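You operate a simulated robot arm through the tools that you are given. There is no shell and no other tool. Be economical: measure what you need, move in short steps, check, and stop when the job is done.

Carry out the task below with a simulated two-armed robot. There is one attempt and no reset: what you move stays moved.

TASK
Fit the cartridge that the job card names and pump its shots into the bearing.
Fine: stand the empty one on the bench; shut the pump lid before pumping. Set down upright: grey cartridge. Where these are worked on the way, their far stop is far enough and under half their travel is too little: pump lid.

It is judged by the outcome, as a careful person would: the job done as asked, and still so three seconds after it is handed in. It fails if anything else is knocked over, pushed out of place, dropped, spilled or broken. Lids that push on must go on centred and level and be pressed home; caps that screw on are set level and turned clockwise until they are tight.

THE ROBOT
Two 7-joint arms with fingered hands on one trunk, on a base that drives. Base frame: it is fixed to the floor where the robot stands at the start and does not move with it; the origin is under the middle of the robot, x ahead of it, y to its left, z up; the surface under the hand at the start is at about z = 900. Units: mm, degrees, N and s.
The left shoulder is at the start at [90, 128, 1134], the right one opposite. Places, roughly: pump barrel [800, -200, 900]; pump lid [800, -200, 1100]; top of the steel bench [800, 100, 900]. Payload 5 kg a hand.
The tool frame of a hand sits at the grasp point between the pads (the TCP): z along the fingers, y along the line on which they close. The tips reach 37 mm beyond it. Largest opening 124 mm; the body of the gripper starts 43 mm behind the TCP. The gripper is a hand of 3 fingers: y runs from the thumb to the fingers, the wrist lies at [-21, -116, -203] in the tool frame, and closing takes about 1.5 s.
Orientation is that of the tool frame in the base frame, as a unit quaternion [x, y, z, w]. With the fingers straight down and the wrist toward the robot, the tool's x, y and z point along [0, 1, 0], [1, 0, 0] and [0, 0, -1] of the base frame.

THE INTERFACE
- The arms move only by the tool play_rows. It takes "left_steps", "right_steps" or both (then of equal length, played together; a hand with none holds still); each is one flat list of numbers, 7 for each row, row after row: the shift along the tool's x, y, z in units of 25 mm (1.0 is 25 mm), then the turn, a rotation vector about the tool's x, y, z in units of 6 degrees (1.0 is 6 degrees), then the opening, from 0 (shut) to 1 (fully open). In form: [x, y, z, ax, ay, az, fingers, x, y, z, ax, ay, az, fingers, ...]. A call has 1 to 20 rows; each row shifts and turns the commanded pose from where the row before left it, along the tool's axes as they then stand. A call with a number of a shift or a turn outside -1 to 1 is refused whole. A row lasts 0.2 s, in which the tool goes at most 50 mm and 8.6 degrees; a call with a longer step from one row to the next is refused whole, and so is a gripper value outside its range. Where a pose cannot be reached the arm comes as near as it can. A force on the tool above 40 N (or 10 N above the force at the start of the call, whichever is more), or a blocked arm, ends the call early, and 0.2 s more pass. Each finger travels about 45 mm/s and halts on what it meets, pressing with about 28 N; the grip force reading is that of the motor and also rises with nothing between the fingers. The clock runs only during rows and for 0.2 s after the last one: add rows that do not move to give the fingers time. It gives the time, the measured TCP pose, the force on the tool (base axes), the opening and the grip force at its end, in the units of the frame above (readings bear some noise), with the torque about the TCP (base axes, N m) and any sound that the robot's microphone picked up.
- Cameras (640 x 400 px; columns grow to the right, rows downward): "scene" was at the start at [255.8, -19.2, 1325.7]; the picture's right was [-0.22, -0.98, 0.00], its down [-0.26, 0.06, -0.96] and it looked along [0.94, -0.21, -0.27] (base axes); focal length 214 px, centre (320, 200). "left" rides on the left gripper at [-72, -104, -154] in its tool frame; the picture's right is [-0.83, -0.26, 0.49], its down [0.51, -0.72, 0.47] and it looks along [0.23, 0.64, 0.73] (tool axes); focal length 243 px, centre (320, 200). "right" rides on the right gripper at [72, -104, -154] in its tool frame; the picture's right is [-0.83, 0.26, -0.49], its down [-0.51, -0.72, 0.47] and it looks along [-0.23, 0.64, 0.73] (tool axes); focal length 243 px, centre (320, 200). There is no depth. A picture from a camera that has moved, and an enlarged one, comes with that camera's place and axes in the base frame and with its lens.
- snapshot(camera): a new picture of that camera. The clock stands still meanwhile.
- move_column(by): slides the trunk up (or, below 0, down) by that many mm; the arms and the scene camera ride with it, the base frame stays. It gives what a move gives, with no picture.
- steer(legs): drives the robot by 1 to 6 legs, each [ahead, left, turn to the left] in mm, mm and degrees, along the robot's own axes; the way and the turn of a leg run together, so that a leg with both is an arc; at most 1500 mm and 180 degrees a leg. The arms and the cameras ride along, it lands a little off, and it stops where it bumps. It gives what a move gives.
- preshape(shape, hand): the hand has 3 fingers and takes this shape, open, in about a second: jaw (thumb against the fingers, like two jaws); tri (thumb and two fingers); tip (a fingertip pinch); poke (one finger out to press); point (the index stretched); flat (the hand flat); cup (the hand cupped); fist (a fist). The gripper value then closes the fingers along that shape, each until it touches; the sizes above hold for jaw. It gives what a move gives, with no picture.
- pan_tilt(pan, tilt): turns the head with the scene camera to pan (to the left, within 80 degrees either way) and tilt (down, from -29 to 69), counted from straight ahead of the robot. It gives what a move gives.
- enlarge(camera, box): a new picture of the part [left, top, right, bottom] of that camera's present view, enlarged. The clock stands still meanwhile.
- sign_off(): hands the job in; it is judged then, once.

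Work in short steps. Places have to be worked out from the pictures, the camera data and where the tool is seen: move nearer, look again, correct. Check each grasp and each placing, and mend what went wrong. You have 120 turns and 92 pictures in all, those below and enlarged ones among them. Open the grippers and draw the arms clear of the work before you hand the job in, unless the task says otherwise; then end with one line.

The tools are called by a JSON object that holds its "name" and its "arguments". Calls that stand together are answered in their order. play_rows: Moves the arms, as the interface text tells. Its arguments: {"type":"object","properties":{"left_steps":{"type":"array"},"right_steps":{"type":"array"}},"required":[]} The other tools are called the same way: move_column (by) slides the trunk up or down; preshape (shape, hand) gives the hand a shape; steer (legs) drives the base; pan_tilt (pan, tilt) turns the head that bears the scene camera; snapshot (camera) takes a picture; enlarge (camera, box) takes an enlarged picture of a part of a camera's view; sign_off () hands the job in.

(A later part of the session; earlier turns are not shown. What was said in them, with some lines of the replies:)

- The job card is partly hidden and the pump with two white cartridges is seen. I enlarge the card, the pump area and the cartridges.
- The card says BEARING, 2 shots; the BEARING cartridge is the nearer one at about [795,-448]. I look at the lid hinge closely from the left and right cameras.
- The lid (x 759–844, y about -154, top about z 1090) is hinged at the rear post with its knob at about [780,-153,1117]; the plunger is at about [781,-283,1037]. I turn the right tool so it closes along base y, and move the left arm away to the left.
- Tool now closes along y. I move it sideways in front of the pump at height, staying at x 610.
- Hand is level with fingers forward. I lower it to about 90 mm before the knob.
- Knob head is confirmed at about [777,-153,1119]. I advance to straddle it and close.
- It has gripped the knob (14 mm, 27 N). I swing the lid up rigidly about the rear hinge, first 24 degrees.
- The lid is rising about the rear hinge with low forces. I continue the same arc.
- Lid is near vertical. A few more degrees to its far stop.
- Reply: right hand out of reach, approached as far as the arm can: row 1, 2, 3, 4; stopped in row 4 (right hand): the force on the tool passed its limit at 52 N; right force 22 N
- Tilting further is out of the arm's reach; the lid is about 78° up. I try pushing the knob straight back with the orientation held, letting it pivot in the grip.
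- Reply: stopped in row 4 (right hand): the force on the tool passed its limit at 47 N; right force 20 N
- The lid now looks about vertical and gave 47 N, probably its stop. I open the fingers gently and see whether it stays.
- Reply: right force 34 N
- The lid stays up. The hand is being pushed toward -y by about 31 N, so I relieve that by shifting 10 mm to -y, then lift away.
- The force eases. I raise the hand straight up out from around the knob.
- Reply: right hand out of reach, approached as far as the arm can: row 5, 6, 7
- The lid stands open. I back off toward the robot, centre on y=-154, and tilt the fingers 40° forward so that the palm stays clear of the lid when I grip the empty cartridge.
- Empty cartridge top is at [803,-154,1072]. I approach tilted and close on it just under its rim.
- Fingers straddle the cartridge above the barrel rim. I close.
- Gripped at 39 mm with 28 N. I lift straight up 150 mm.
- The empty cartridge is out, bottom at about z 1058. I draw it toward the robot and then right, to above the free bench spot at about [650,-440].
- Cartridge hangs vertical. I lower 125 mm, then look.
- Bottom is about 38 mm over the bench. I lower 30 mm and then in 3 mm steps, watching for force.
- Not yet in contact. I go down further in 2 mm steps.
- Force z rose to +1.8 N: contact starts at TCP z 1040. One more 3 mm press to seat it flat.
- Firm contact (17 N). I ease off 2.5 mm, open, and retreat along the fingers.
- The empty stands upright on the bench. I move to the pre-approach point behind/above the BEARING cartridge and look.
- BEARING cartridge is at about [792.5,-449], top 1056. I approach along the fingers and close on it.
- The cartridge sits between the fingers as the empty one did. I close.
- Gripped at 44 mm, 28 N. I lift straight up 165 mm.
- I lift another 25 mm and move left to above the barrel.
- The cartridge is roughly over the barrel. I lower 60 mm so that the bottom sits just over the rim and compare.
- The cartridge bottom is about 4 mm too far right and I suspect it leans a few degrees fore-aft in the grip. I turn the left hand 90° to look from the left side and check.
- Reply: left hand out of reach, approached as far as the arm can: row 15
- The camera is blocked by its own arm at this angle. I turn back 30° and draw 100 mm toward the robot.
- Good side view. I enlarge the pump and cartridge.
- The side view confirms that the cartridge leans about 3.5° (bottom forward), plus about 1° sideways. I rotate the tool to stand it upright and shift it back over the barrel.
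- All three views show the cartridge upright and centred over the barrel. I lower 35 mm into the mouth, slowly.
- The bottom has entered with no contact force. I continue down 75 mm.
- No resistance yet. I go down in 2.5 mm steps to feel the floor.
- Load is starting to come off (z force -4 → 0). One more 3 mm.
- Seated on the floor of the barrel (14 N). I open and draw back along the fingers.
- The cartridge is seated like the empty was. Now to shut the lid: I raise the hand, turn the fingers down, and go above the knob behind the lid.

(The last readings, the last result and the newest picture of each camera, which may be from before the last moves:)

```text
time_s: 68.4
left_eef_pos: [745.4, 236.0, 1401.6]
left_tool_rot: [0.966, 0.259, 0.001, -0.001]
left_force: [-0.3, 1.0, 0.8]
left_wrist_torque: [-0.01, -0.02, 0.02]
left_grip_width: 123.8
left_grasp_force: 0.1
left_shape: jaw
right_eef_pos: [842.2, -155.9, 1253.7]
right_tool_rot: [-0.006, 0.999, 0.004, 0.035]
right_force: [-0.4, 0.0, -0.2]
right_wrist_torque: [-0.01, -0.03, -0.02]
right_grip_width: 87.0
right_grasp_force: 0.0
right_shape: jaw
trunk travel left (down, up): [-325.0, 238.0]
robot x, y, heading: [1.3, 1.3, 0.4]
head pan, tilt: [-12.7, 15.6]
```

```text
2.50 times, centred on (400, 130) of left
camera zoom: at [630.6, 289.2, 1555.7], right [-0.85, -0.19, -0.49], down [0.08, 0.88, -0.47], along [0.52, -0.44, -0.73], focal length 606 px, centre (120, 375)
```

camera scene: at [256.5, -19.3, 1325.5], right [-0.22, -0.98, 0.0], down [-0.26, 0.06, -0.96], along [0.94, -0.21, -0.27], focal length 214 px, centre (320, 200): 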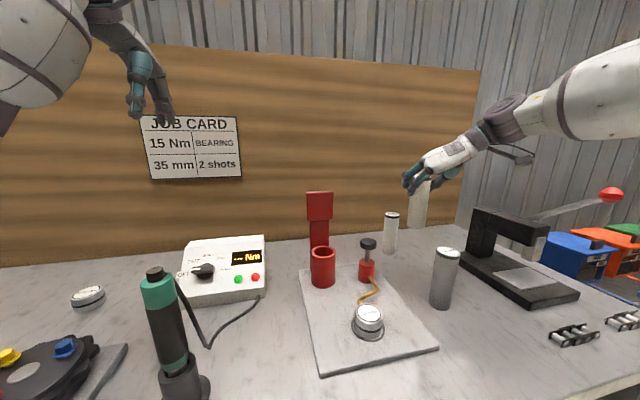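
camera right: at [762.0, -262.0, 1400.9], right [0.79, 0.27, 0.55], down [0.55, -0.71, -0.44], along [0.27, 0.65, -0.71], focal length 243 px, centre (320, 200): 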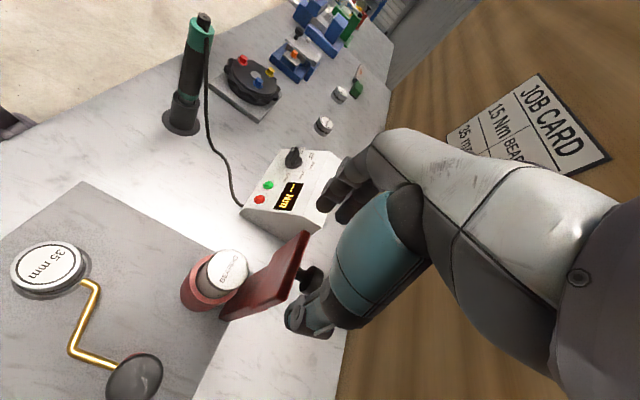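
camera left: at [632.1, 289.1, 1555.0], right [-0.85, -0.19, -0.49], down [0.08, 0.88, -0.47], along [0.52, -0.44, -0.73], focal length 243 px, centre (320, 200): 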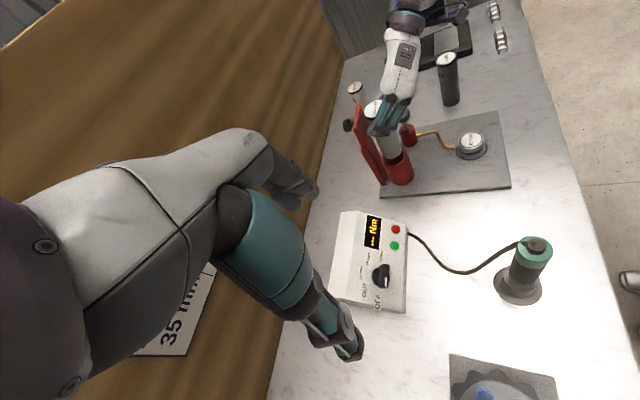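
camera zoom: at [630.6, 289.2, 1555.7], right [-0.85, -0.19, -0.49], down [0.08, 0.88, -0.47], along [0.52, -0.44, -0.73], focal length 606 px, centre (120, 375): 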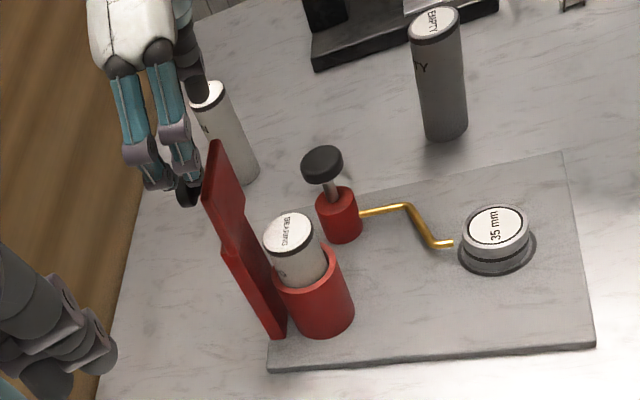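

The knob head is at about [874,-154,1165]. I move 27 mm further back, descend around it and close.

{"name": "play_rows", "arguments": {"right_steps": [-0.55, 0.04, 0, 0, 0, 0, 0.7, -0.45, 0.03, 0, 0, 0, 0, 0.7, 0, 0, 0.8, 0, 0, 0, 0.7, 0, 0, 0.8, 0, 0, 0, 0.7, 0, 0, 0.8, 0, 0, 0, 0.7, 0, 0, 0.7, 0, 0, 0, 0.7, 0, 0, 0, 0, 0, 0, 0.7]}}

{"name": "enlarge", "arguments": {"camera": "left", "box": [320, 80, 420, 180]}}

{"name": "enlarge", "arguments": {"camera": "right", "box": [180, 180, 380, 360]}}

```text
time_s: 70.0
left_eef_pos: [747.5, 235.8, 1400.4]
left_tool_rot: [0.966, 0.259, 0.0, 0.0]
left_force: [-0.5, 0.1, 0.6]
left_wrist_torque: [0.03, -0.02, 0.01]
left_grip_width: 124.1
left_grasp_force: 0.2
left_shape: jaw
right_eef_pos: [850.4, -152.8, 1174.4]
right_tool_rot: [-0.008, 0.999, 0.004, 0.034]
right_force: [0.3, 0.3, 0.1]
right_wrist_torque: [-0.01, 0.0, 0.01]
right_grip_width: 86.9
right_grasp_force: 0.0
right_shape: jaw
right hand out of reach, approached as far as the arm can: row 1, 2
trunk travel left (down, up): [-325.0, 238.0]
robot x, y, heading: [0.7, -0.2, -0.2]
head pan, tilt: [-12.7, 15.6]
```

```text
4.00 times, centred on (370, 130) of left
camera zoom: at [632.0, 289.5, 1554.9], right [-0.85, -0.19, -0.49], down [0.08, 0.88, -0.47], along [0.52, -0.44, -0.73], focal length 970 px, centre (120, 480)
```

zoom: 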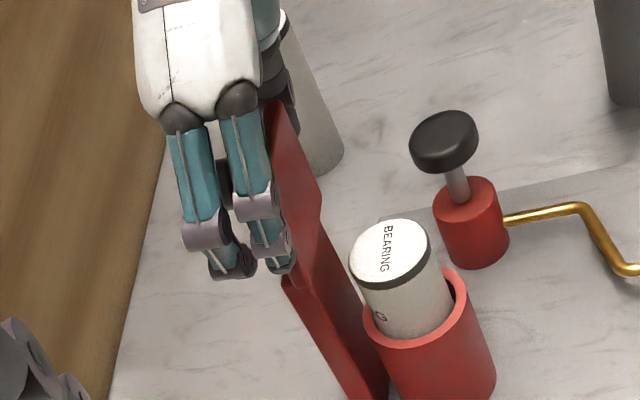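

```text
2.22 times, centred on (280, 270) of right
camera zoom: at [769.4, -259.4, 1322.6], right [0.79, 0.27, 0.55], down [0.55, -0.71, -0.44], along [0.27, 0.65, -0.71], focal length 539 px, centre (409, 44)
```

zoom: 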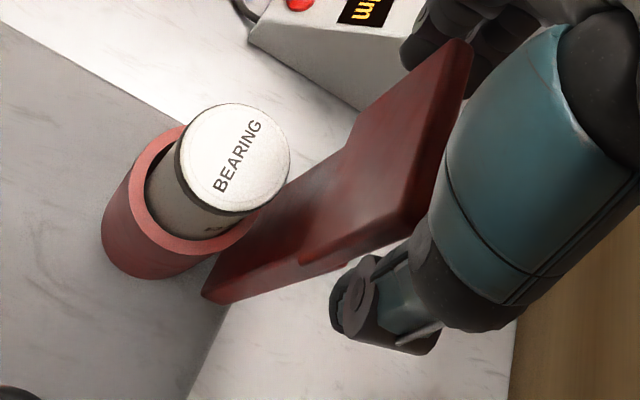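

At this height there is more reach: I shift 20 mm back, then close.

{"name": "play_rows", "arguments": {"right_steps": [-0.4, 0, 0.03, 0, 0, 0, 0.7, -0.4, 0, 0.03, 0, 0, 0, 0.7, 0, 0, 0, 0, 0, 0, 0.7]}}

{"name": "enlarge", "arguments": {"camera": "left", "box": [320, 80, 420, 180]}}

```text
time_s: 70.8
left_eef_pos: [745.2, 235.2, 1402.2]
left_tool_rot: [0.966, 0.259, 0.001, -0.001]
left_force: [-0.4, -0.3, -1.0]
left_wrist_torque: [0.02, -0.03, 0.04]
left_grip_width: 123.8
left_grasp_force: 0.2
left_shape: jaw
right_eef_pos: [870.0, -153.4, 1176.1]
right_tool_rot: [-0.008, 0.999, 0.004, 0.035]
right_force: [0.1, -0.8, -0.7]
right_wrist_torque: [-0.02, -0.03, -0.03]
right_grip_width: 87.1
right_grasp_force: 0.0
right_shape: jaw
trunk travel left (down, up): [-325.0, 238.0]
robot x, y, heading: [-4.6, -1.7, -0.0]
head pan, tilt: [-12.7, 15.6]
```

```text
4.00 times, centred on (370, 130) of left
camera zoom: at [630.5, 289.4, 1555.7], right [-0.85, -0.19, -0.49], down [0.08, 0.88, -0.47], along [0.52, -0.44, -0.73], focal length 970 px, centre (120, 480)
```

zoom: 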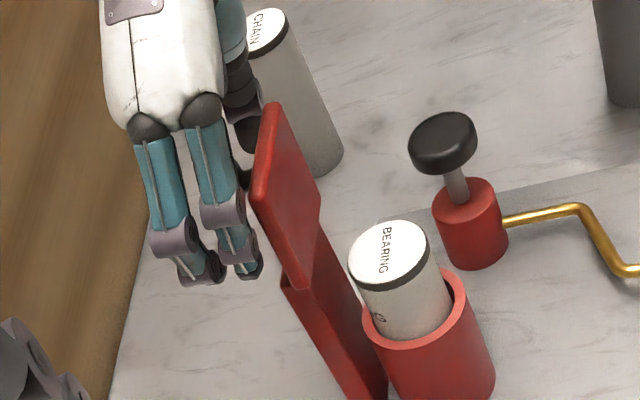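

Fingers are now behind the lid around the knob. I close on it.

{"name": "play_rows", "arguments": {"right_steps": [0, 0, 0, 0, 0, 0, 0.4, 0, 0, 0, 0, 0, 0, 0.2, 0, 0, 0, 0, 0, 0, 0.1, 0, 0, 0, 0, 0, 0, 0.1, 0, 0, 0, 0, 0, 0, 0.1, 0, 0, 0, 0, 0, 0, 0.1, 0, 0, 0, 0, 0, 0, 0.1]}}

{"name": "enlarge", "arguments": {"camera": "left", "box": [320, 80, 420, 180]}}

```text
time_s: 72.4
left_eef_pos: [747.7, 235.1, 1400.6]
left_tool_rot: [0.966, 0.259, 0.0, -0.001]
left_force: [-0.5, -0.1, -0.4]
left_wrist_torque: [0.01, 0.01, -0.02]
left_grip_width: 123.8
left_grasp_force: 0.0
left_shape: jaw
right_eef_pos: [871.5, -154.4, 1172.8]
right_tool_rot: [-0.009, 0.999, 0.004, 0.033]
right_force: [-4.3, -4.8, -9.5]
right_wrist_torque: [-0.12, 0.18, 0.04]
right_grip_width: 13.3
right_grasp_force: 27.5
right_shape: jaw
trunk travel left (down, up): [-325.0, 238.0]
robot x, y, heading: [0.1, -0.3, 0.2]
head pan, tilt: [-12.7, 15.6]
```

```text
4.00 times, centred on (370, 130) of left
camera zoom: at [632.5, 288.2, 1554.9], right [-0.85, -0.19, -0.49], down [0.08, 0.88, -0.47], along [0.52, -0.44, -0.73], focal length 970 px, centre (120, 480)
```

zoom: 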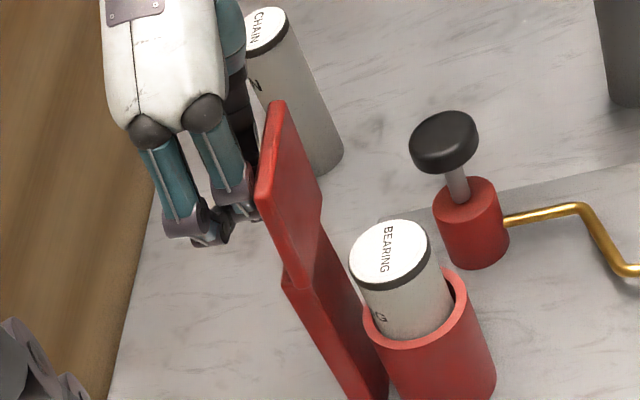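

Knob gripped (13 mm). I swing the lid back along the reverse arc, first 42°.

{"name": "play_rows", "arguments": {"right_steps": [0.348, 0, -0.121, 0, -1, 0, 0.1, 0.348, 0, -0.121, 0, -1, 0, 0.1, 0.348, 0, -0.121, 0, -1, 0, 0.1, 0.348, 0, -0.121, 0, -1, 0, 0.1, 0.348, 0, -0.121, 0, -1, 0, 0.1, 0.348, 0, -0.121, 0, -1, 0, 0.1, 0.348, 0, -0.121, 0, -1, 0, 0.1, 0, 0, 0, 0, 0, 0, 0.1]}}

{"name": "enlarge", "arguments": {"camera": "left", "box": [320, 60, 440, 180]}}

```text
time_s: 74.2
left_eef_pos: [753.3, 233.8, 1397.5]
left_tool_rot: [0.966, 0.259, -0.003, -0.001]
left_force: [-0.6, 0.2, -0.2]
left_wrist_torque: [0.02, -0.02, 0.01]
left_grip_width: 123.9
left_grasp_force: 0.1
left_shape: jaw
right_eef_pos: [813.0, -155.4, 1165.7]
right_tool_rot: [-0.005, 0.922, 0.006, 0.388]
right_force: [10.0, -3.4, -34.7]
right_wrist_torque: [-0.1, 0.49, 0.12]
right_grip_width: 12.0
right_grasp_force: 27.5
right_shape: jaw
trunk travel left (down, up): [-325.0, 238.0]
robot x, y, heading: [-3.9, 4.4, -0.1]
head pan, tilt: [-12.7, 15.6]
```

```text
3.33 times, centred on (380, 120) of left
camera zoom: at [639.0, 287.7, 1552.2], right [-0.85, -0.19, -0.49], down [0.08, 0.88, -0.47], along [0.52, -0.44, -0.74], focal length 809 px, centre (120, 467)
```

zoom: 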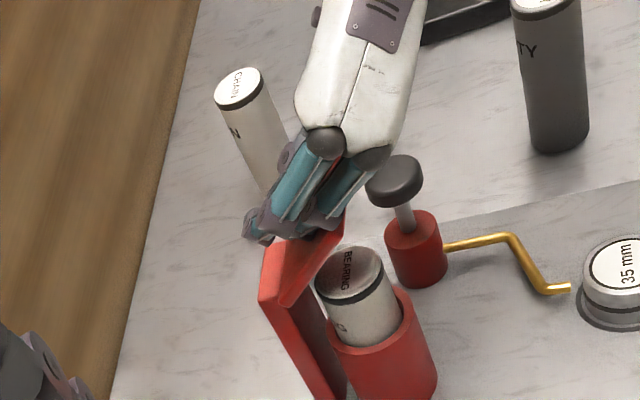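

Lid is at about 45°; the hand is held about 6 mm high (35 N). I correct downwards and continue the arc.

{"name": "play_rows", "arguments": {"right_steps": [0.172, 0, 0.168, 0, 0, 0, 0.1, 0.32, 0, -0.08, 0, -1, 0, 0.1, 0.32, 0, -0.08, 0, -1, 0, 0.1, 0.32, 0, -0.08, 0, -1, 0, 0.1, 0.32, 0, -0.08, 0, -1, 0, 0.1, 0, 0, 0, 0, 0, 0, 0.1]}}

{"name": "enlarge", "arguments": {"camera": "left", "box": [340, 80, 460, 200]}}

```text
time_s: 75.6
left_eef_pos: [749.5, 236.2, 1399.5]
left_tool_rot: [0.966, 0.259, -0.002, -0.001]
left_force: [-0.2, -0.4, -0.3]
left_wrist_torque: [-0.03, -0.04, 0.0]
left_grip_width: 123.7
left_grasp_force: 0.0
left_shape: jaw
right_eef_pos: [783.8, -155.1, 1142.7]
right_tool_rot: [-0.004, 0.819, 0.009, 0.573]
right_force: [7.4, -6.3, -12.6]
right_wrist_torque: [-0.06, 0.34, 0.07]
right_grip_width: 12.2
right_grasp_force: 28.7
right_shape: jaw
trunk travel left (down, up): [-325.0, 238.0]
robot x, y, heading: [-1.0, 0.6, 0.2]
head pan, tilt: [-12.7, 15.6]
```

```text
3.33 times, centred on (400, 140) of left
camera zoom: at [634.9, 288.5, 1553.9], right [-0.85, -0.19, -0.49], down [0.08, 0.88, -0.47], along [0.52, -0.44, -0.73], focal length 809 px, centre (53, 400)
```

zoom: 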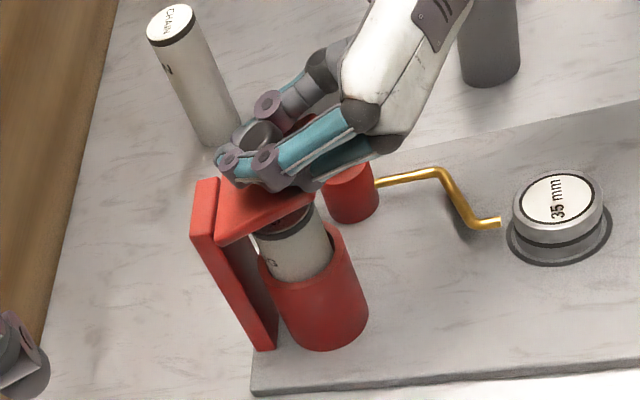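

About 20° remains. I bring the knob straight down along the rest of the arc.

{"name": "play_rows", "arguments": {"right_steps": [0.27, 0, -0.04, 0, -0.5, 0, 0.1, 0.27, 0, -0.03, 0, -0.5, 0, 0.1, 0.27, 0, -0.03, 0, -0.5, 0, 0.1, 0.27, 0, -0.02, 0, -0.3, 0, 0.1, 0.1, 0, 0, 0, 0, 0, 0.1, 0, 0, 0, 0, 0, 0, 0.1]}}

{"name": "enlarge", "arguments": {"camera": "left", "box": [340, 80, 460, 200]}}

```text
time_s: 77.0
left_eef_pos: [747.6, 232.9, 1400.8]
left_tool_rot: [0.966, 0.258, 0.0, -0.001]
left_force: [-0.7, 0.3, 0.1]
left_wrist_torque: [0.04, -0.02, 0.01]
left_grip_width: 123.8
left_grasp_force: 0.1
left_shape: jaw
right_eef_pos: [772.8, -156.3, 1114.7]
right_tool_rot: [-0.003, 0.762, 0.008, 0.648]
right_force: [2.4, -10.5, -1.4]
right_wrist_torque: [-0.2, -0.11, -0.22]
right_grip_width: 13.1
right_grasp_force: 27.9
right_shape: jaw
trunk travel left (down, up): [-325.0, 238.0]
robot x, y, heading: [1.5, 0.8, 0.2]
head pan, tilt: [-12.7, 15.6]
```

```text
3.33 times, centred on (400, 140) of left
camera zoom: at [632.7, 287.4, 1555.1], right [-0.85, -0.19, -0.49], down [0.08, 0.88, -0.47], along [0.52, -0.44, -0.73], focal length 809 px, centre (53, 400)
```

zoom: 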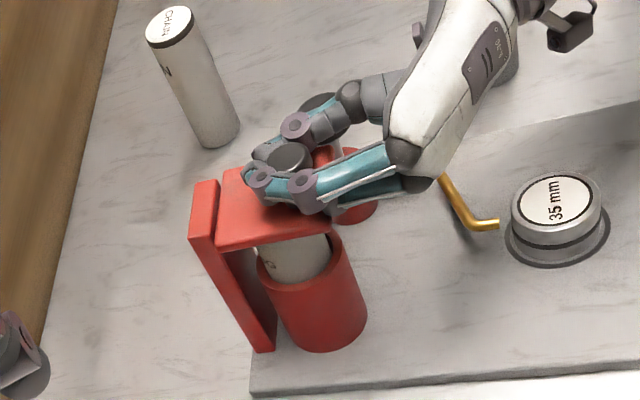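

Nearly shut. I press down a few mm more to reach its stop.

{"name": "play_rows", "arguments": {"right_steps": [0.16, 0, 0, 0, 0, 0, 0.1, 0.16, 0, 0, 0, 0, 0, 0.1, 0, 0, 0, 0, 0, 0, 0.1]}}

{"name": "enlarge", "arguments": {"camera": "scene", "box": [270, 180, 390, 290]}}

```text
time_s: 77.8
left_eef_pos: [747.3, 232.9, 1401.4]
left_tool_rot: [0.966, 0.258, 0.001, -0.001]
left_force: [-0.5, -0.3, 0.1]
left_wrist_torque: [0.03, 0.02, -0.03]
left_grip_width: 123.6
left_grasp_force: 0.0
left_shape: jaw
right_eef_pos: [771.6, -157.5, 1110.2]
right_tool_rot: [-0.002, 0.76, 0.008, 0.65]
right_force: [14.9, -15.3, 21.8]
right_wrist_torque: [0.11, -0.36, -0.34]
right_grip_width: 12.3
right_grasp_force: 28.0
right_shape: jaw
trunk travel left (down, up): [-325.0, 238.0]
robot x, y, heading: [3.5, -3.0, 0.1]
head pan, tilt: [-12.7, 15.6]
```

```text
3.64 times, centred on (330, 235) of scene
camera zoom: at [255.6, -20.8, 1325.9], right [-0.22, -0.98, 0.0], down [-0.26, 0.06, -0.96], along [0.94, -0.21, -0.27], focal length 780 px, centre (284, 73)
```

zoom: 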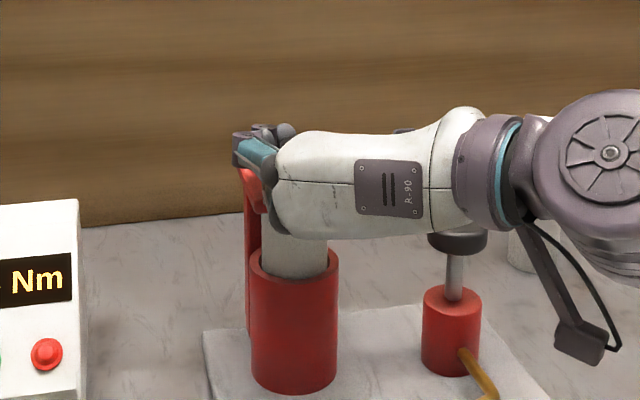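

Stop reached (22 N). I ease, open slightly, and pull straight back, then look.

{"name": "play_rows", "arguments": {"right_steps": [-0.15, 0.1, 0, 0, 0, 0, 0.1, 0, 0, 0, 0, 0, 0, 0.4, 0, 0, 0, 0, 0, 0, 0.55, 0, 0, 0, 0, 0, 0, 0.55, 0, 0, 0, 0, 0, 0, 0.55, 0, 0, -0.4, 0, 0, 0, 0.55, 0, 0, -0.8, 0, 0, 0, 0.55, 0, 0, -1, 0, 0, 0, 0.55, 0, 0, -1, 0, 0, 0, 0.55, 0, 0, -1, 0, 0, 0, 0.55, -1, 0, 0, 0, 0, 0, 0.55, -1, 0, 0, 0, 0, 0, 0.55]}}

{"name": "enlarge", "arguments": {"camera": "left", "box": [340, 80, 460, 200]}}

{"name": "enlarge", "arguments": {"camera": "right", "box": [0, 150, 400, 400]}}

```text
time_s: 80.4
left_eef_pos: [746.7, 235.8, 1400.1]
left_tool_rot: [0.966, 0.259, 0.0, 0.0]
left_force: [-0.4, 0.2, 0.2]
left_wrist_torque: [-0.02, -0.02, -0.02]
left_grip_width: 123.8
left_grasp_force: 0.1
left_shape: jaw
right_eef_pos: [676.1, -152.9, 1178.9]
right_tool_rot: [-0.004, 0.762, 0.008, 0.648]
right_force: [-0.3, 1.0, 0.7]
right_wrist_torque: [0.02, 0.01, 0.05]
right_grip_width: 67.7
right_grasp_force: 0.2
right_shape: jaw
trunk travel left (down, up): [-325.0, 238.0]
robot x, y, heading: [2.3, 1.2, 0.4]
head pan, tilt: [-12.7, 15.6]
```

```text
3.33 times, centred on (400, 140) of left
camera zoom: at [631.2, 290.1, 1555.2], right [-0.85, -0.19, -0.49], down [0.08, 0.88, -0.47], along [0.52, -0.44, -0.73], focal length 809 px, centre (53, 400)
```

zoom: 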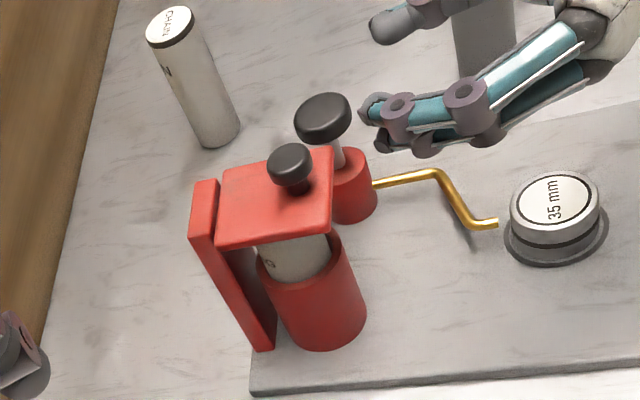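

```text
1.60 times, centred on (200, 275) of right
camera zoom: at [514.3, -258.9, 1131.8], right [-0.36, 0.25, 0.9], down [0.56, -0.72, 0.42], along [0.75, 0.65, 0.12], focal length 388 px, centre (512, 80)
```

zoom: 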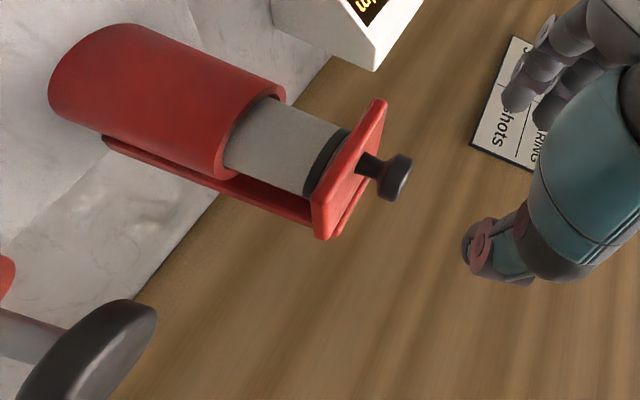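

The lid is shut and level. Next I close the fingers, turn the hand to point down, and move above the plunger at about [780,-280].

{"name": "play_rows", "arguments": {"right_steps": [0, 0, 0, 0, 1, 0, 0, 0, 0, 0, 0, 1, 0, 0, 0, 0, 0, 0, 1, 0, 0, 0, 0, 0, 0, 1, 0, 0, 0, 0, 0, 0, 1, 0, 0, 0, 0, 0, 0, 1, 0, 0, 0, 0, 0, 0, 1, 0, 0, 0, 0, 0, 0, 1, 0, 0, 0, 0, 0, 0, 1, 0, 0, 0, 0, 0, 0, 1, 0, 0, 0, 0, 0, 0, 1, 0, 0, 0, 0, 0, 0, 1, 0, 0, 0, -0.85, 0, 0, 0.5, 0, 0, 0, -0.85, 0, 0, 0, 0, 0, 0, -0.85, 0, 0, 0, 0, 0, 0, -0.85, 0, 0, 0, 0, 0, 0, -0.85, 0, 0, 0, 0, 0, 0, -0.85, 0, 0, 0, 0, 0]}}

{"name": "snapshot", "arguments": {"camera": "right"}}

```text
time_s: 84.2
left_eef_pos: [747.4, 234.8, 1400.4]
left_tool_rot: [0.966, 0.259, 0.0, 0.0]
left_force: [0.7, -0.2, -0.3]
left_wrist_torque: [0.02, 0.0, -0.03]
left_grip_width: 123.7
left_grasp_force: 0.0
left_shape: jaw
right_eef_pos: [676.8, -282.6, 1176.7]
right_tool_rot: [-0.008, 0.999, 0.004, 0.05]
right_force: [-0.1, -0.2, -0.2]
right_wrist_torque: [0.0, 0.01, -0.04]
right_grip_width: 0.0
right_grasp_force: 27.8
right_shape: jaw
trunk travel left (down, up): [-325.0, 238.0]
robot x, y, heading: [-1.8, 1.7, 0.4]
head pan, tilt: [-12.7, 15.6]
```

```text
19 pictures are left
camera right: at [592.1, -388.6, 1322.3], right [0.77, 0.27, 0.57], down [0.56, -0.71, -0.42], along [0.29, 0.65, -0.7], focal length 243 px, centre (320, 200)
```

right: 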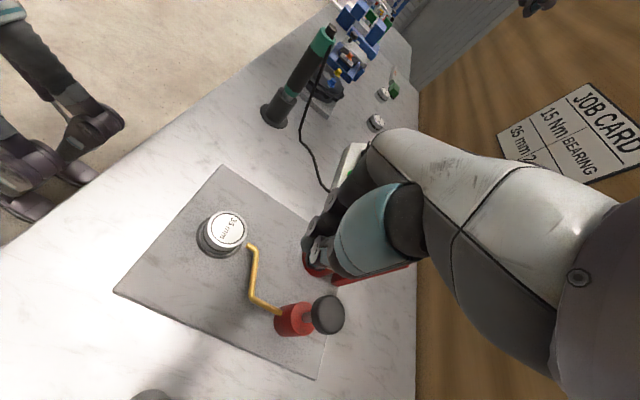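

I move forward over the plunger and down to just above it, then look from three cameras.

{"name": "play_rows", "arguments": {"right_steps": [-0.83, 0.02, 0.083, 0, 0, 0, 0, -0.83, 0.02, 0.083, 0, 0, 0, 0, -0.83, 0.02, 0.083, 0, 0, 0, 0, -0.83, 0.02, 0.083, 0, 0, 0, 0, -0.83, 0.02, 0.083, 0, 0, 0, 0, 0.1, 0, 0.9, 0, 0, 0, 0, 0.1, 0, 0.9, 0, 0, 0, 0, 0.1, 0, 0.9, 0, 0, 0, 0, 0, 0, 0, 0, 0, 0, 0]}}

{"name": "enlarge", "arguments": {"camera": "left", "box": [340, 60, 460, 180]}}

{"name": "enlarge", "arguments": {"camera": "scene", "box": [300, 180, 420, 290]}}

```text
time_s: 86.2
left_eef_pos: [747.0, 235.3, 1400.4]
left_tool_rot: [0.966, 0.259, 0.0, 0.0]
left_force: [-0.1, 0.2, -0.4]
left_wrist_torque: [0.0, -0.01, -0.03]
left_grip_width: 123.9
left_grasp_force: 0.0
left_shape: jaw
right_eef_pos: [781.6, -276.8, 1108.2]
right_tool_rot: [-0.008, 0.999, 0.004, 0.05]
right_force: [-0.9, 0.9, 0.2]
right_wrist_torque: [0.02, 0.02, 0.02]
right_grip_width: 0.0
right_grasp_force: 28.2
right_shape: jaw
trunk travel left (down, up): [-325.0, 238.0]
robot x, y, heading: [0.7, 4.3, 0.1]
head pan, tilt: [-12.7, 15.6]
```

```text
3.33 times, centred on (400, 120) of left
camera zoom: at [631.3, 289.6, 1555.2], right [-0.85, -0.19, -0.49], down [0.08, 0.88, -0.47], along [0.52, -0.44, -0.73], focal length 809 px, centre (53, 467)
```

zoom: 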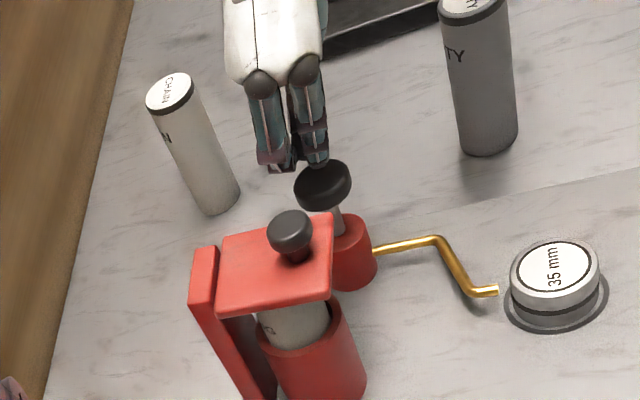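

```text
3.64 times, centred on (360, 235) of scene
camera zoom: at [255.3, -18.7, 1325.8], right [-0.22, -0.98, 0.0], down [-0.26, 0.06, -0.96], along [0.94, -0.21, -0.27], focal length 780 px, centre (174, 73)
```

zoom: 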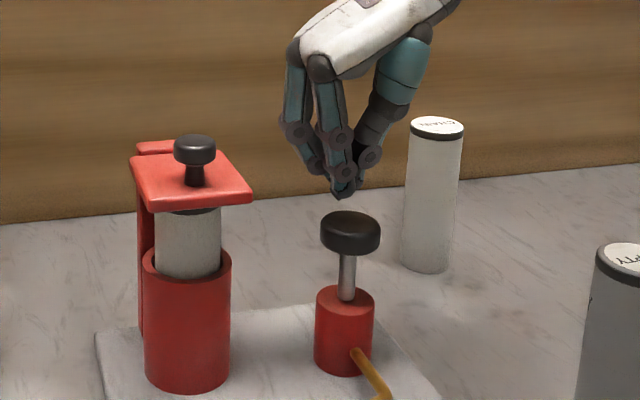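

By triangulation the fingertips are near [797,-285,1060] and the plunger head top centre near [780,-282,1043]. I shift 19 mm back and start pressing.

{"name": "play_rows", "arguments": {"right_steps": [0.38, 0.04, -0.04, 0, 0, 0, 0, 0.38, 0.04, -0.04, 0, 0, 0, 0, 0.03, 0, 0.3, 0, 0, 0, 0, 0.03, 0, 0.3, 0, 0, 0, 0, 0.02, 0, 0.2, 0, 0, 0, 0, 0.02, 0, 0.2, 0, 0, 0, 0, 0, 0, 0, 0, 0, 0, 0]}}

{"name": "enlarge", "arguments": {"camera": "scene", "box": [300, 180, 420, 290]}}

{"name": "enlarge", "arguments": {"camera": "left", "box": [350, 60, 430, 140]}}

```text
time_s: 87.8
left_eef_pos: [747.2, 234.8, 1400.2]
left_tool_rot: [0.966, 0.259, 0.0, -0.001]
left_force: [0.5, 0.8, 0.2]
left_wrist_torque: [0.01, 0.02, 0.0]
left_grip_width: 123.8
left_grasp_force: 0.1
left_shape: jaw
right_eef_pos: [762.5, -273.6, 1085.9]
right_tool_rot: [-0.008, 0.999, 0.003, 0.05]
right_force: [1.0, -0.1, 1.2]
right_wrist_torque: [-0.03, 0.02, 0.0]
right_grip_width: 0.1
right_grasp_force: 28.1
right_shape: jaw
trunk travel left (down, up): [-325.0, 238.0]
robot x, y, heading: [2.2, 1.5, 0.1]
head pan, tilt: [-12.7, 15.6]
```

```text
3.64 times, centred on (360, 235) of scene
camera zoom: at [255.6, -18.8, 1325.7], right [-0.22, -0.98, 0.0], down [-0.26, 0.06, -0.96], along [0.94, -0.21, -0.27], focal length 780 px, centre (174, 73)
```

zoom: 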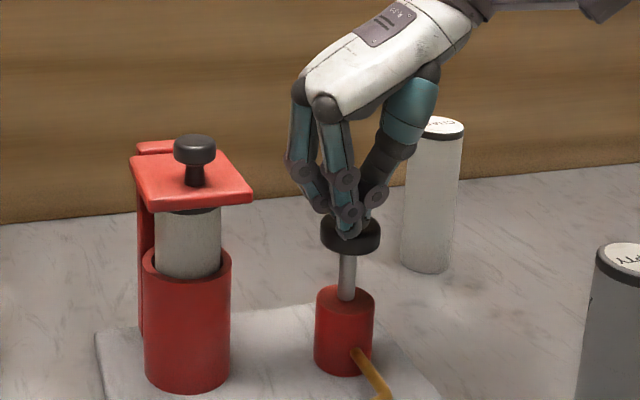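

```text
5.00 times, centred on (390, 100) of left
camera zoom: at [631.7, 289.5, 1555.1], right [-0.85, -0.19, -0.49], down [0.08, 0.88, -0.47], along [0.52, -0.44, -0.73], focal length 1213 px, centre (-30, 700)
```

zoom: 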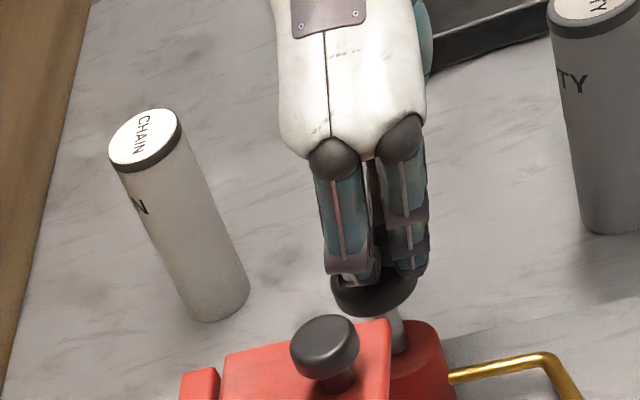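

The two fingertips sit at x≈758 and 792 on the head top, so they straddle its centre; I shift 4 mm and press down in steps.

{"name": "play_rows", "arguments": {"right_steps": [-0.18, -0.14, -0.1, 0, 0, 0, 0, 0.02, 0, 0.2, 0, 0, 0, 0, 0.02, 0, 0.2, 0, 0, 0, 0, 0.02, 0, 0.2, 0, 0, 0, 0, 0.02, 0, 0.2, 0, 0, 0, 0, 0, 0, 0, 0, 0, 0, 0]}}

{"name": "enlarge", "arguments": {"camera": "scene", "box": [300, 180, 420, 290]}}

```text
time_s: 89.2
left_eef_pos: [746.4, 235.0, 1401.0]
left_tool_rot: [0.966, 0.259, 0.0, 0.0]
left_force: [-0.5, -0.1, 0.2]
left_wrist_torque: [-0.04, 0.0, -0.01]
left_grip_width: 123.7
left_grasp_force: 0.1
left_shape: jaw
right_eef_pos: [766.6, -276.5, 1067.9]
right_tool_rot: [-0.007, 0.999, 0.003, 0.049]
right_force: [1.6, -0.7, 5.9]
right_wrist_torque: [-0.08, -0.02, -0.03]
right_grip_width: 0.0
right_grasp_force: 27.8
right_shape: jaw
trunk travel left (down, up): [-325.0, 238.0]
robot x, y, heading: [-0.6, 4.3, -0.2]
head pan, tilt: [-12.7, 15.6]
heard: click
```

```text
3.64 times, centred on (360, 235) of scene
camera zoom: at [255.2, -18.7, 1325.8], right [-0.22, -0.98, 0.0], down [-0.26, 0.06, -0.96], along [0.94, -0.21, -0.27], focal length 780 px, centre (174, 73)
```

zoom: 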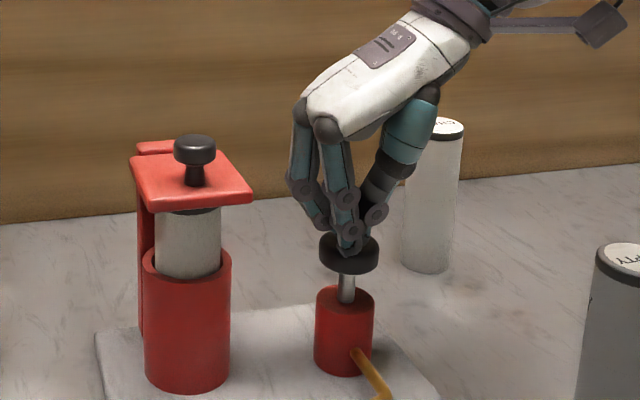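

A click was heard with the head down about 18 mm. I continue gently to the end of the stroke to be sure it is complete.

{"name": "play_rows", "arguments": {"right_steps": [0.02, 0, 0.2, 0, 0, 0, 0, 0.02, 0, 0.2, 0, 0, 0, 0, 0, 0, 0, 0, 0, 0, 0]}}

```text
time_s: 90.0
left_eef_pos: [744.4, 234.6, 1402.3]
left_tool_rot: [0.966, 0.259, 0.001, 0.001]
left_force: [-0.5, 0.4, 0.6]
left_wrist_torque: [0.02, -0.03, 0.01]
left_grip_width: 123.5
left_grasp_force: 0.0
left_shape: jaw
right_eef_pos: [764.9, -278.0, 1060.4]
right_tool_rot: [-0.008, 0.999, 0.003, 0.053]
right_force: [1.7, -5.0, 26.7]
right_wrist_torque: [-0.44, -0.14, 0.02]
right_grip_width: 0.0
right_grasp_force: 27.7
right_shape: jaw
trunk travel left (down, up): [-325.0, 238.0]
robot x, y, heading: [-1.7, -0.1, -0.0]
head pan, tilt: [-12.7, 15.6]
```

The stroke is bottomed (27 N): shot one is done. I raise 40 mm to let the plunger return and look.

{"name": "play_rows", "arguments": {"right_steps": [-0.04, 0, -0.4, 0, 0, 0, 0, -0.04, 0, -0.4, 0, 0, 0, 0, -0.04, 0, -0.4, 0, 0, 0, 0, -0.04, 0, -0.4, 0, 0, 0, 0, 0, 0, 0, 0, 0, 0, 0, 0, 0, 0, 0, 0, 0, 0]}}

{"name": "enlarge", "arguments": {"camera": "scene", "box": [300, 180, 420, 290]}}

```text
time_s: 91.4
left_eef_pos: [748.4, 234.9, 1400.5]
left_tool_rot: [0.966, 0.259, 0.0, 0.0]
left_force: [-0.6, 0.3, -0.7]
left_wrist_torque: [-0.03, 0.02, 0.01]
left_grip_width: 123.8
left_grasp_force: 0.0
left_shape: jaw
right_eef_pos: [766.8, -278.4, 1097.3]
right_tool_rot: [-0.008, 0.999, 0.003, 0.05]
right_force: [0.5, -0.5, 0.0]
right_wrist_torque: [-0.01, -0.02, 0.0]
right_grip_width: 0.0
right_grasp_force: 28.1
right_shape: jaw
trunk travel left (down, up): [-325.0, 238.0]
robot x, y, heading: [1.3, -1.9, -0.0]
head pan, tilt: [-12.7, 15.6]
```

```text
3.64 times, centred on (360, 235) of scene
camera zoom: at [256.0, -18.8, 1325.6], right [-0.22, -0.98, 0.0], down [-0.26, 0.06, -0.96], along [0.94, -0.21, -0.27], focal length 780 px, centre (174, 73)
```

zoom: 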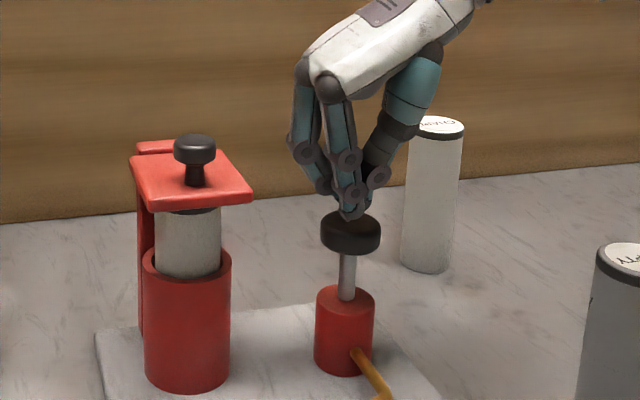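

The plunger sprang back fully. I press the second shot down to the same depth.

{"name": "play_rows", "arguments": {"right_steps": [0.03, 0, 0.3, 0, 0, 0, 0, 0.02, 0, 0.22, 0, 0, 0, 0, 0.02, 0, 0.22, 0, 0, 0, 0, 0.02, 0, 0.22, 0, 0, 0, 0, 0.02, 0, 0.22, 0, 0, 0, 0, 0.02, 0, 0.22, 0, 0, 0, 0, 0.01, 0, 0.1, 0, 0, 0, 0, 0, 0, 0, 0, 0, 0, 0]}}

```text
time_s: 93.2
left_eef_pos: [745.4, 234.5, 1400.4]
left_tool_rot: [0.966, 0.259, 0.0, 0.0]
left_force: [0.2, 0.2, -0.2]
left_wrist_torque: [-0.02, 0.0, 0.01]
left_grip_width: 123.9
left_grasp_force: 0.1
left_shape: jaw
right_eef_pos: [767.5, -278.0, 1062.0]
right_tool_rot: [-0.007, 0.999, 0.003, 0.05]
right_force: [-1.7, -1.6, 11.0]
right_wrist_torque: [-0.12, 0.05, -0.01]
right_grip_width: 0.0
right_grasp_force: 28.0
right_shape: jaw
trunk travel left (down, up): [-325.0, 238.0]
robot x, y, heading: [-2.0, 1.0, 0.1]
head pan, tilt: [-12.7, 15.6]
heard: click
```

Second click heard: two shots are in. I lift straight up and draw the hand back, opening it.

{"name": "play_rows", "arguments": {"right_steps": [-0.04, 0, -0.4, 0, 0, 0, 0, -0.06, 0, -0.6, 0, 0, 0, 0, -0.08, 0, -0.8, 0, 0, 0, 0, -0.1, 0, -1, 0, 0, 0, 0, -0.1, 0, -1, 0, 0, 0, 0, -0.1, 0, -1, 0, 0, 0, 0, -0.1, 0, -1, 0, 0, 0, 0, -0.1, 0, -1, 0, 0, 0, 0, 1, -0.5, -0.1, 0, 0, 0, 0.5, 1, -0.5, -0.1, 0, 0, 0, 1, 1, -0.5, -0.1, 0, 0, 0, 1, 1, -0.5, -0.1, 0, 0, 0, 1, 1, -0.5, -0.1, 0, 0, 0, 1, 1, -0.5, -0.1, 0, 0, 0, 1, 0, 0, 0, 0, 0, 0, 1, 0, 0, 0, 0, 0, 0, 1]}}

{"name": "snapshot", "arguments": {"camera": "scene"}}

{"name": "enlarge", "arguments": {"camera": "left", "box": [320, 40, 520, 200]}}

```text
time_s: 96.6
left_eef_pos: [746.9, 235.3, 1399.6]
left_tool_rot: [0.966, 0.259, 0.0, 0.0]
left_force: [-0.5, -0.5, 1.1]
left_wrist_torque: [0.01, -0.02, 0.04]
left_grip_width: 123.5
left_grasp_force: 0.1
left_shape: jaw
right_eef_pos: [619.6, -356.3, 1229.7]
right_tool_rot: [-0.007, 0.999, 0.003, 0.05]
right_force: [-0.1, 0.5, -0.1]
right_wrist_torque: [0.01, -0.02, -0.04]
right_grip_width: 123.7
right_grasp_force: 0.1
right_shape: jaw
trunk travel left (down, up): [-325.0, 238.0]
robot x, y, heading: [1.3, 0.3, 0.2]
head pan, tilt: [-12.7, 15.6]
```

```text
12 pictures are left
camera scene: at [256.0, -18.7, 1325.6], right [-0.22, -0.98, 0.0], down [-0.26, 0.06, -0.96], along [0.94, -0.21, -0.27], focal length 214 px, centre (320, 200)
```

scene: 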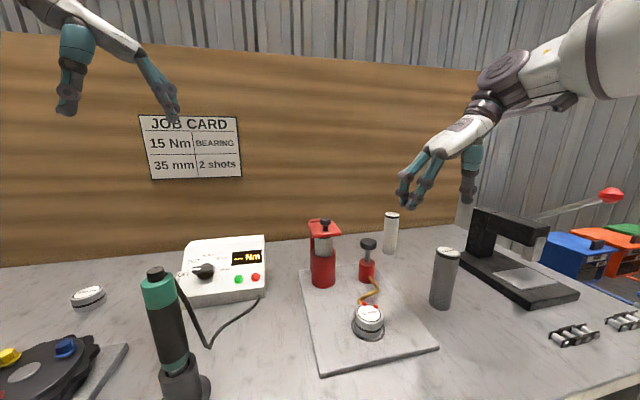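

```text
2.50 times, centred on (420, 120) of left
camera zoom: at [632.3, 289.6, 1554.8], right [-0.85, -0.19, -0.49], down [0.08, 0.88, -0.47], along [0.52, -0.44, -0.73], focal length 606 px, centre (70, 400)
```

zoom: 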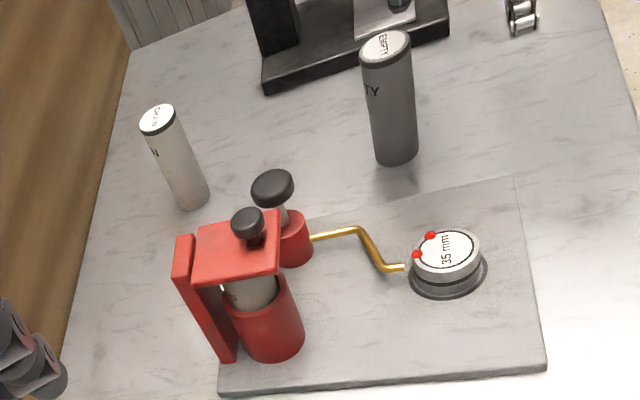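

Two red grease beads show at the bearing. The lid is shut, the empty stands upright on the bench, and both hands are open and clear, so I hand in.

{"name": "sign_off", "arguments": {}}

```text
The job is handed in.
```

The BEARING cartridge is in the pump with the lid shut, both shots are in the bearing, and the empty cartridge is standing upright on the bench.
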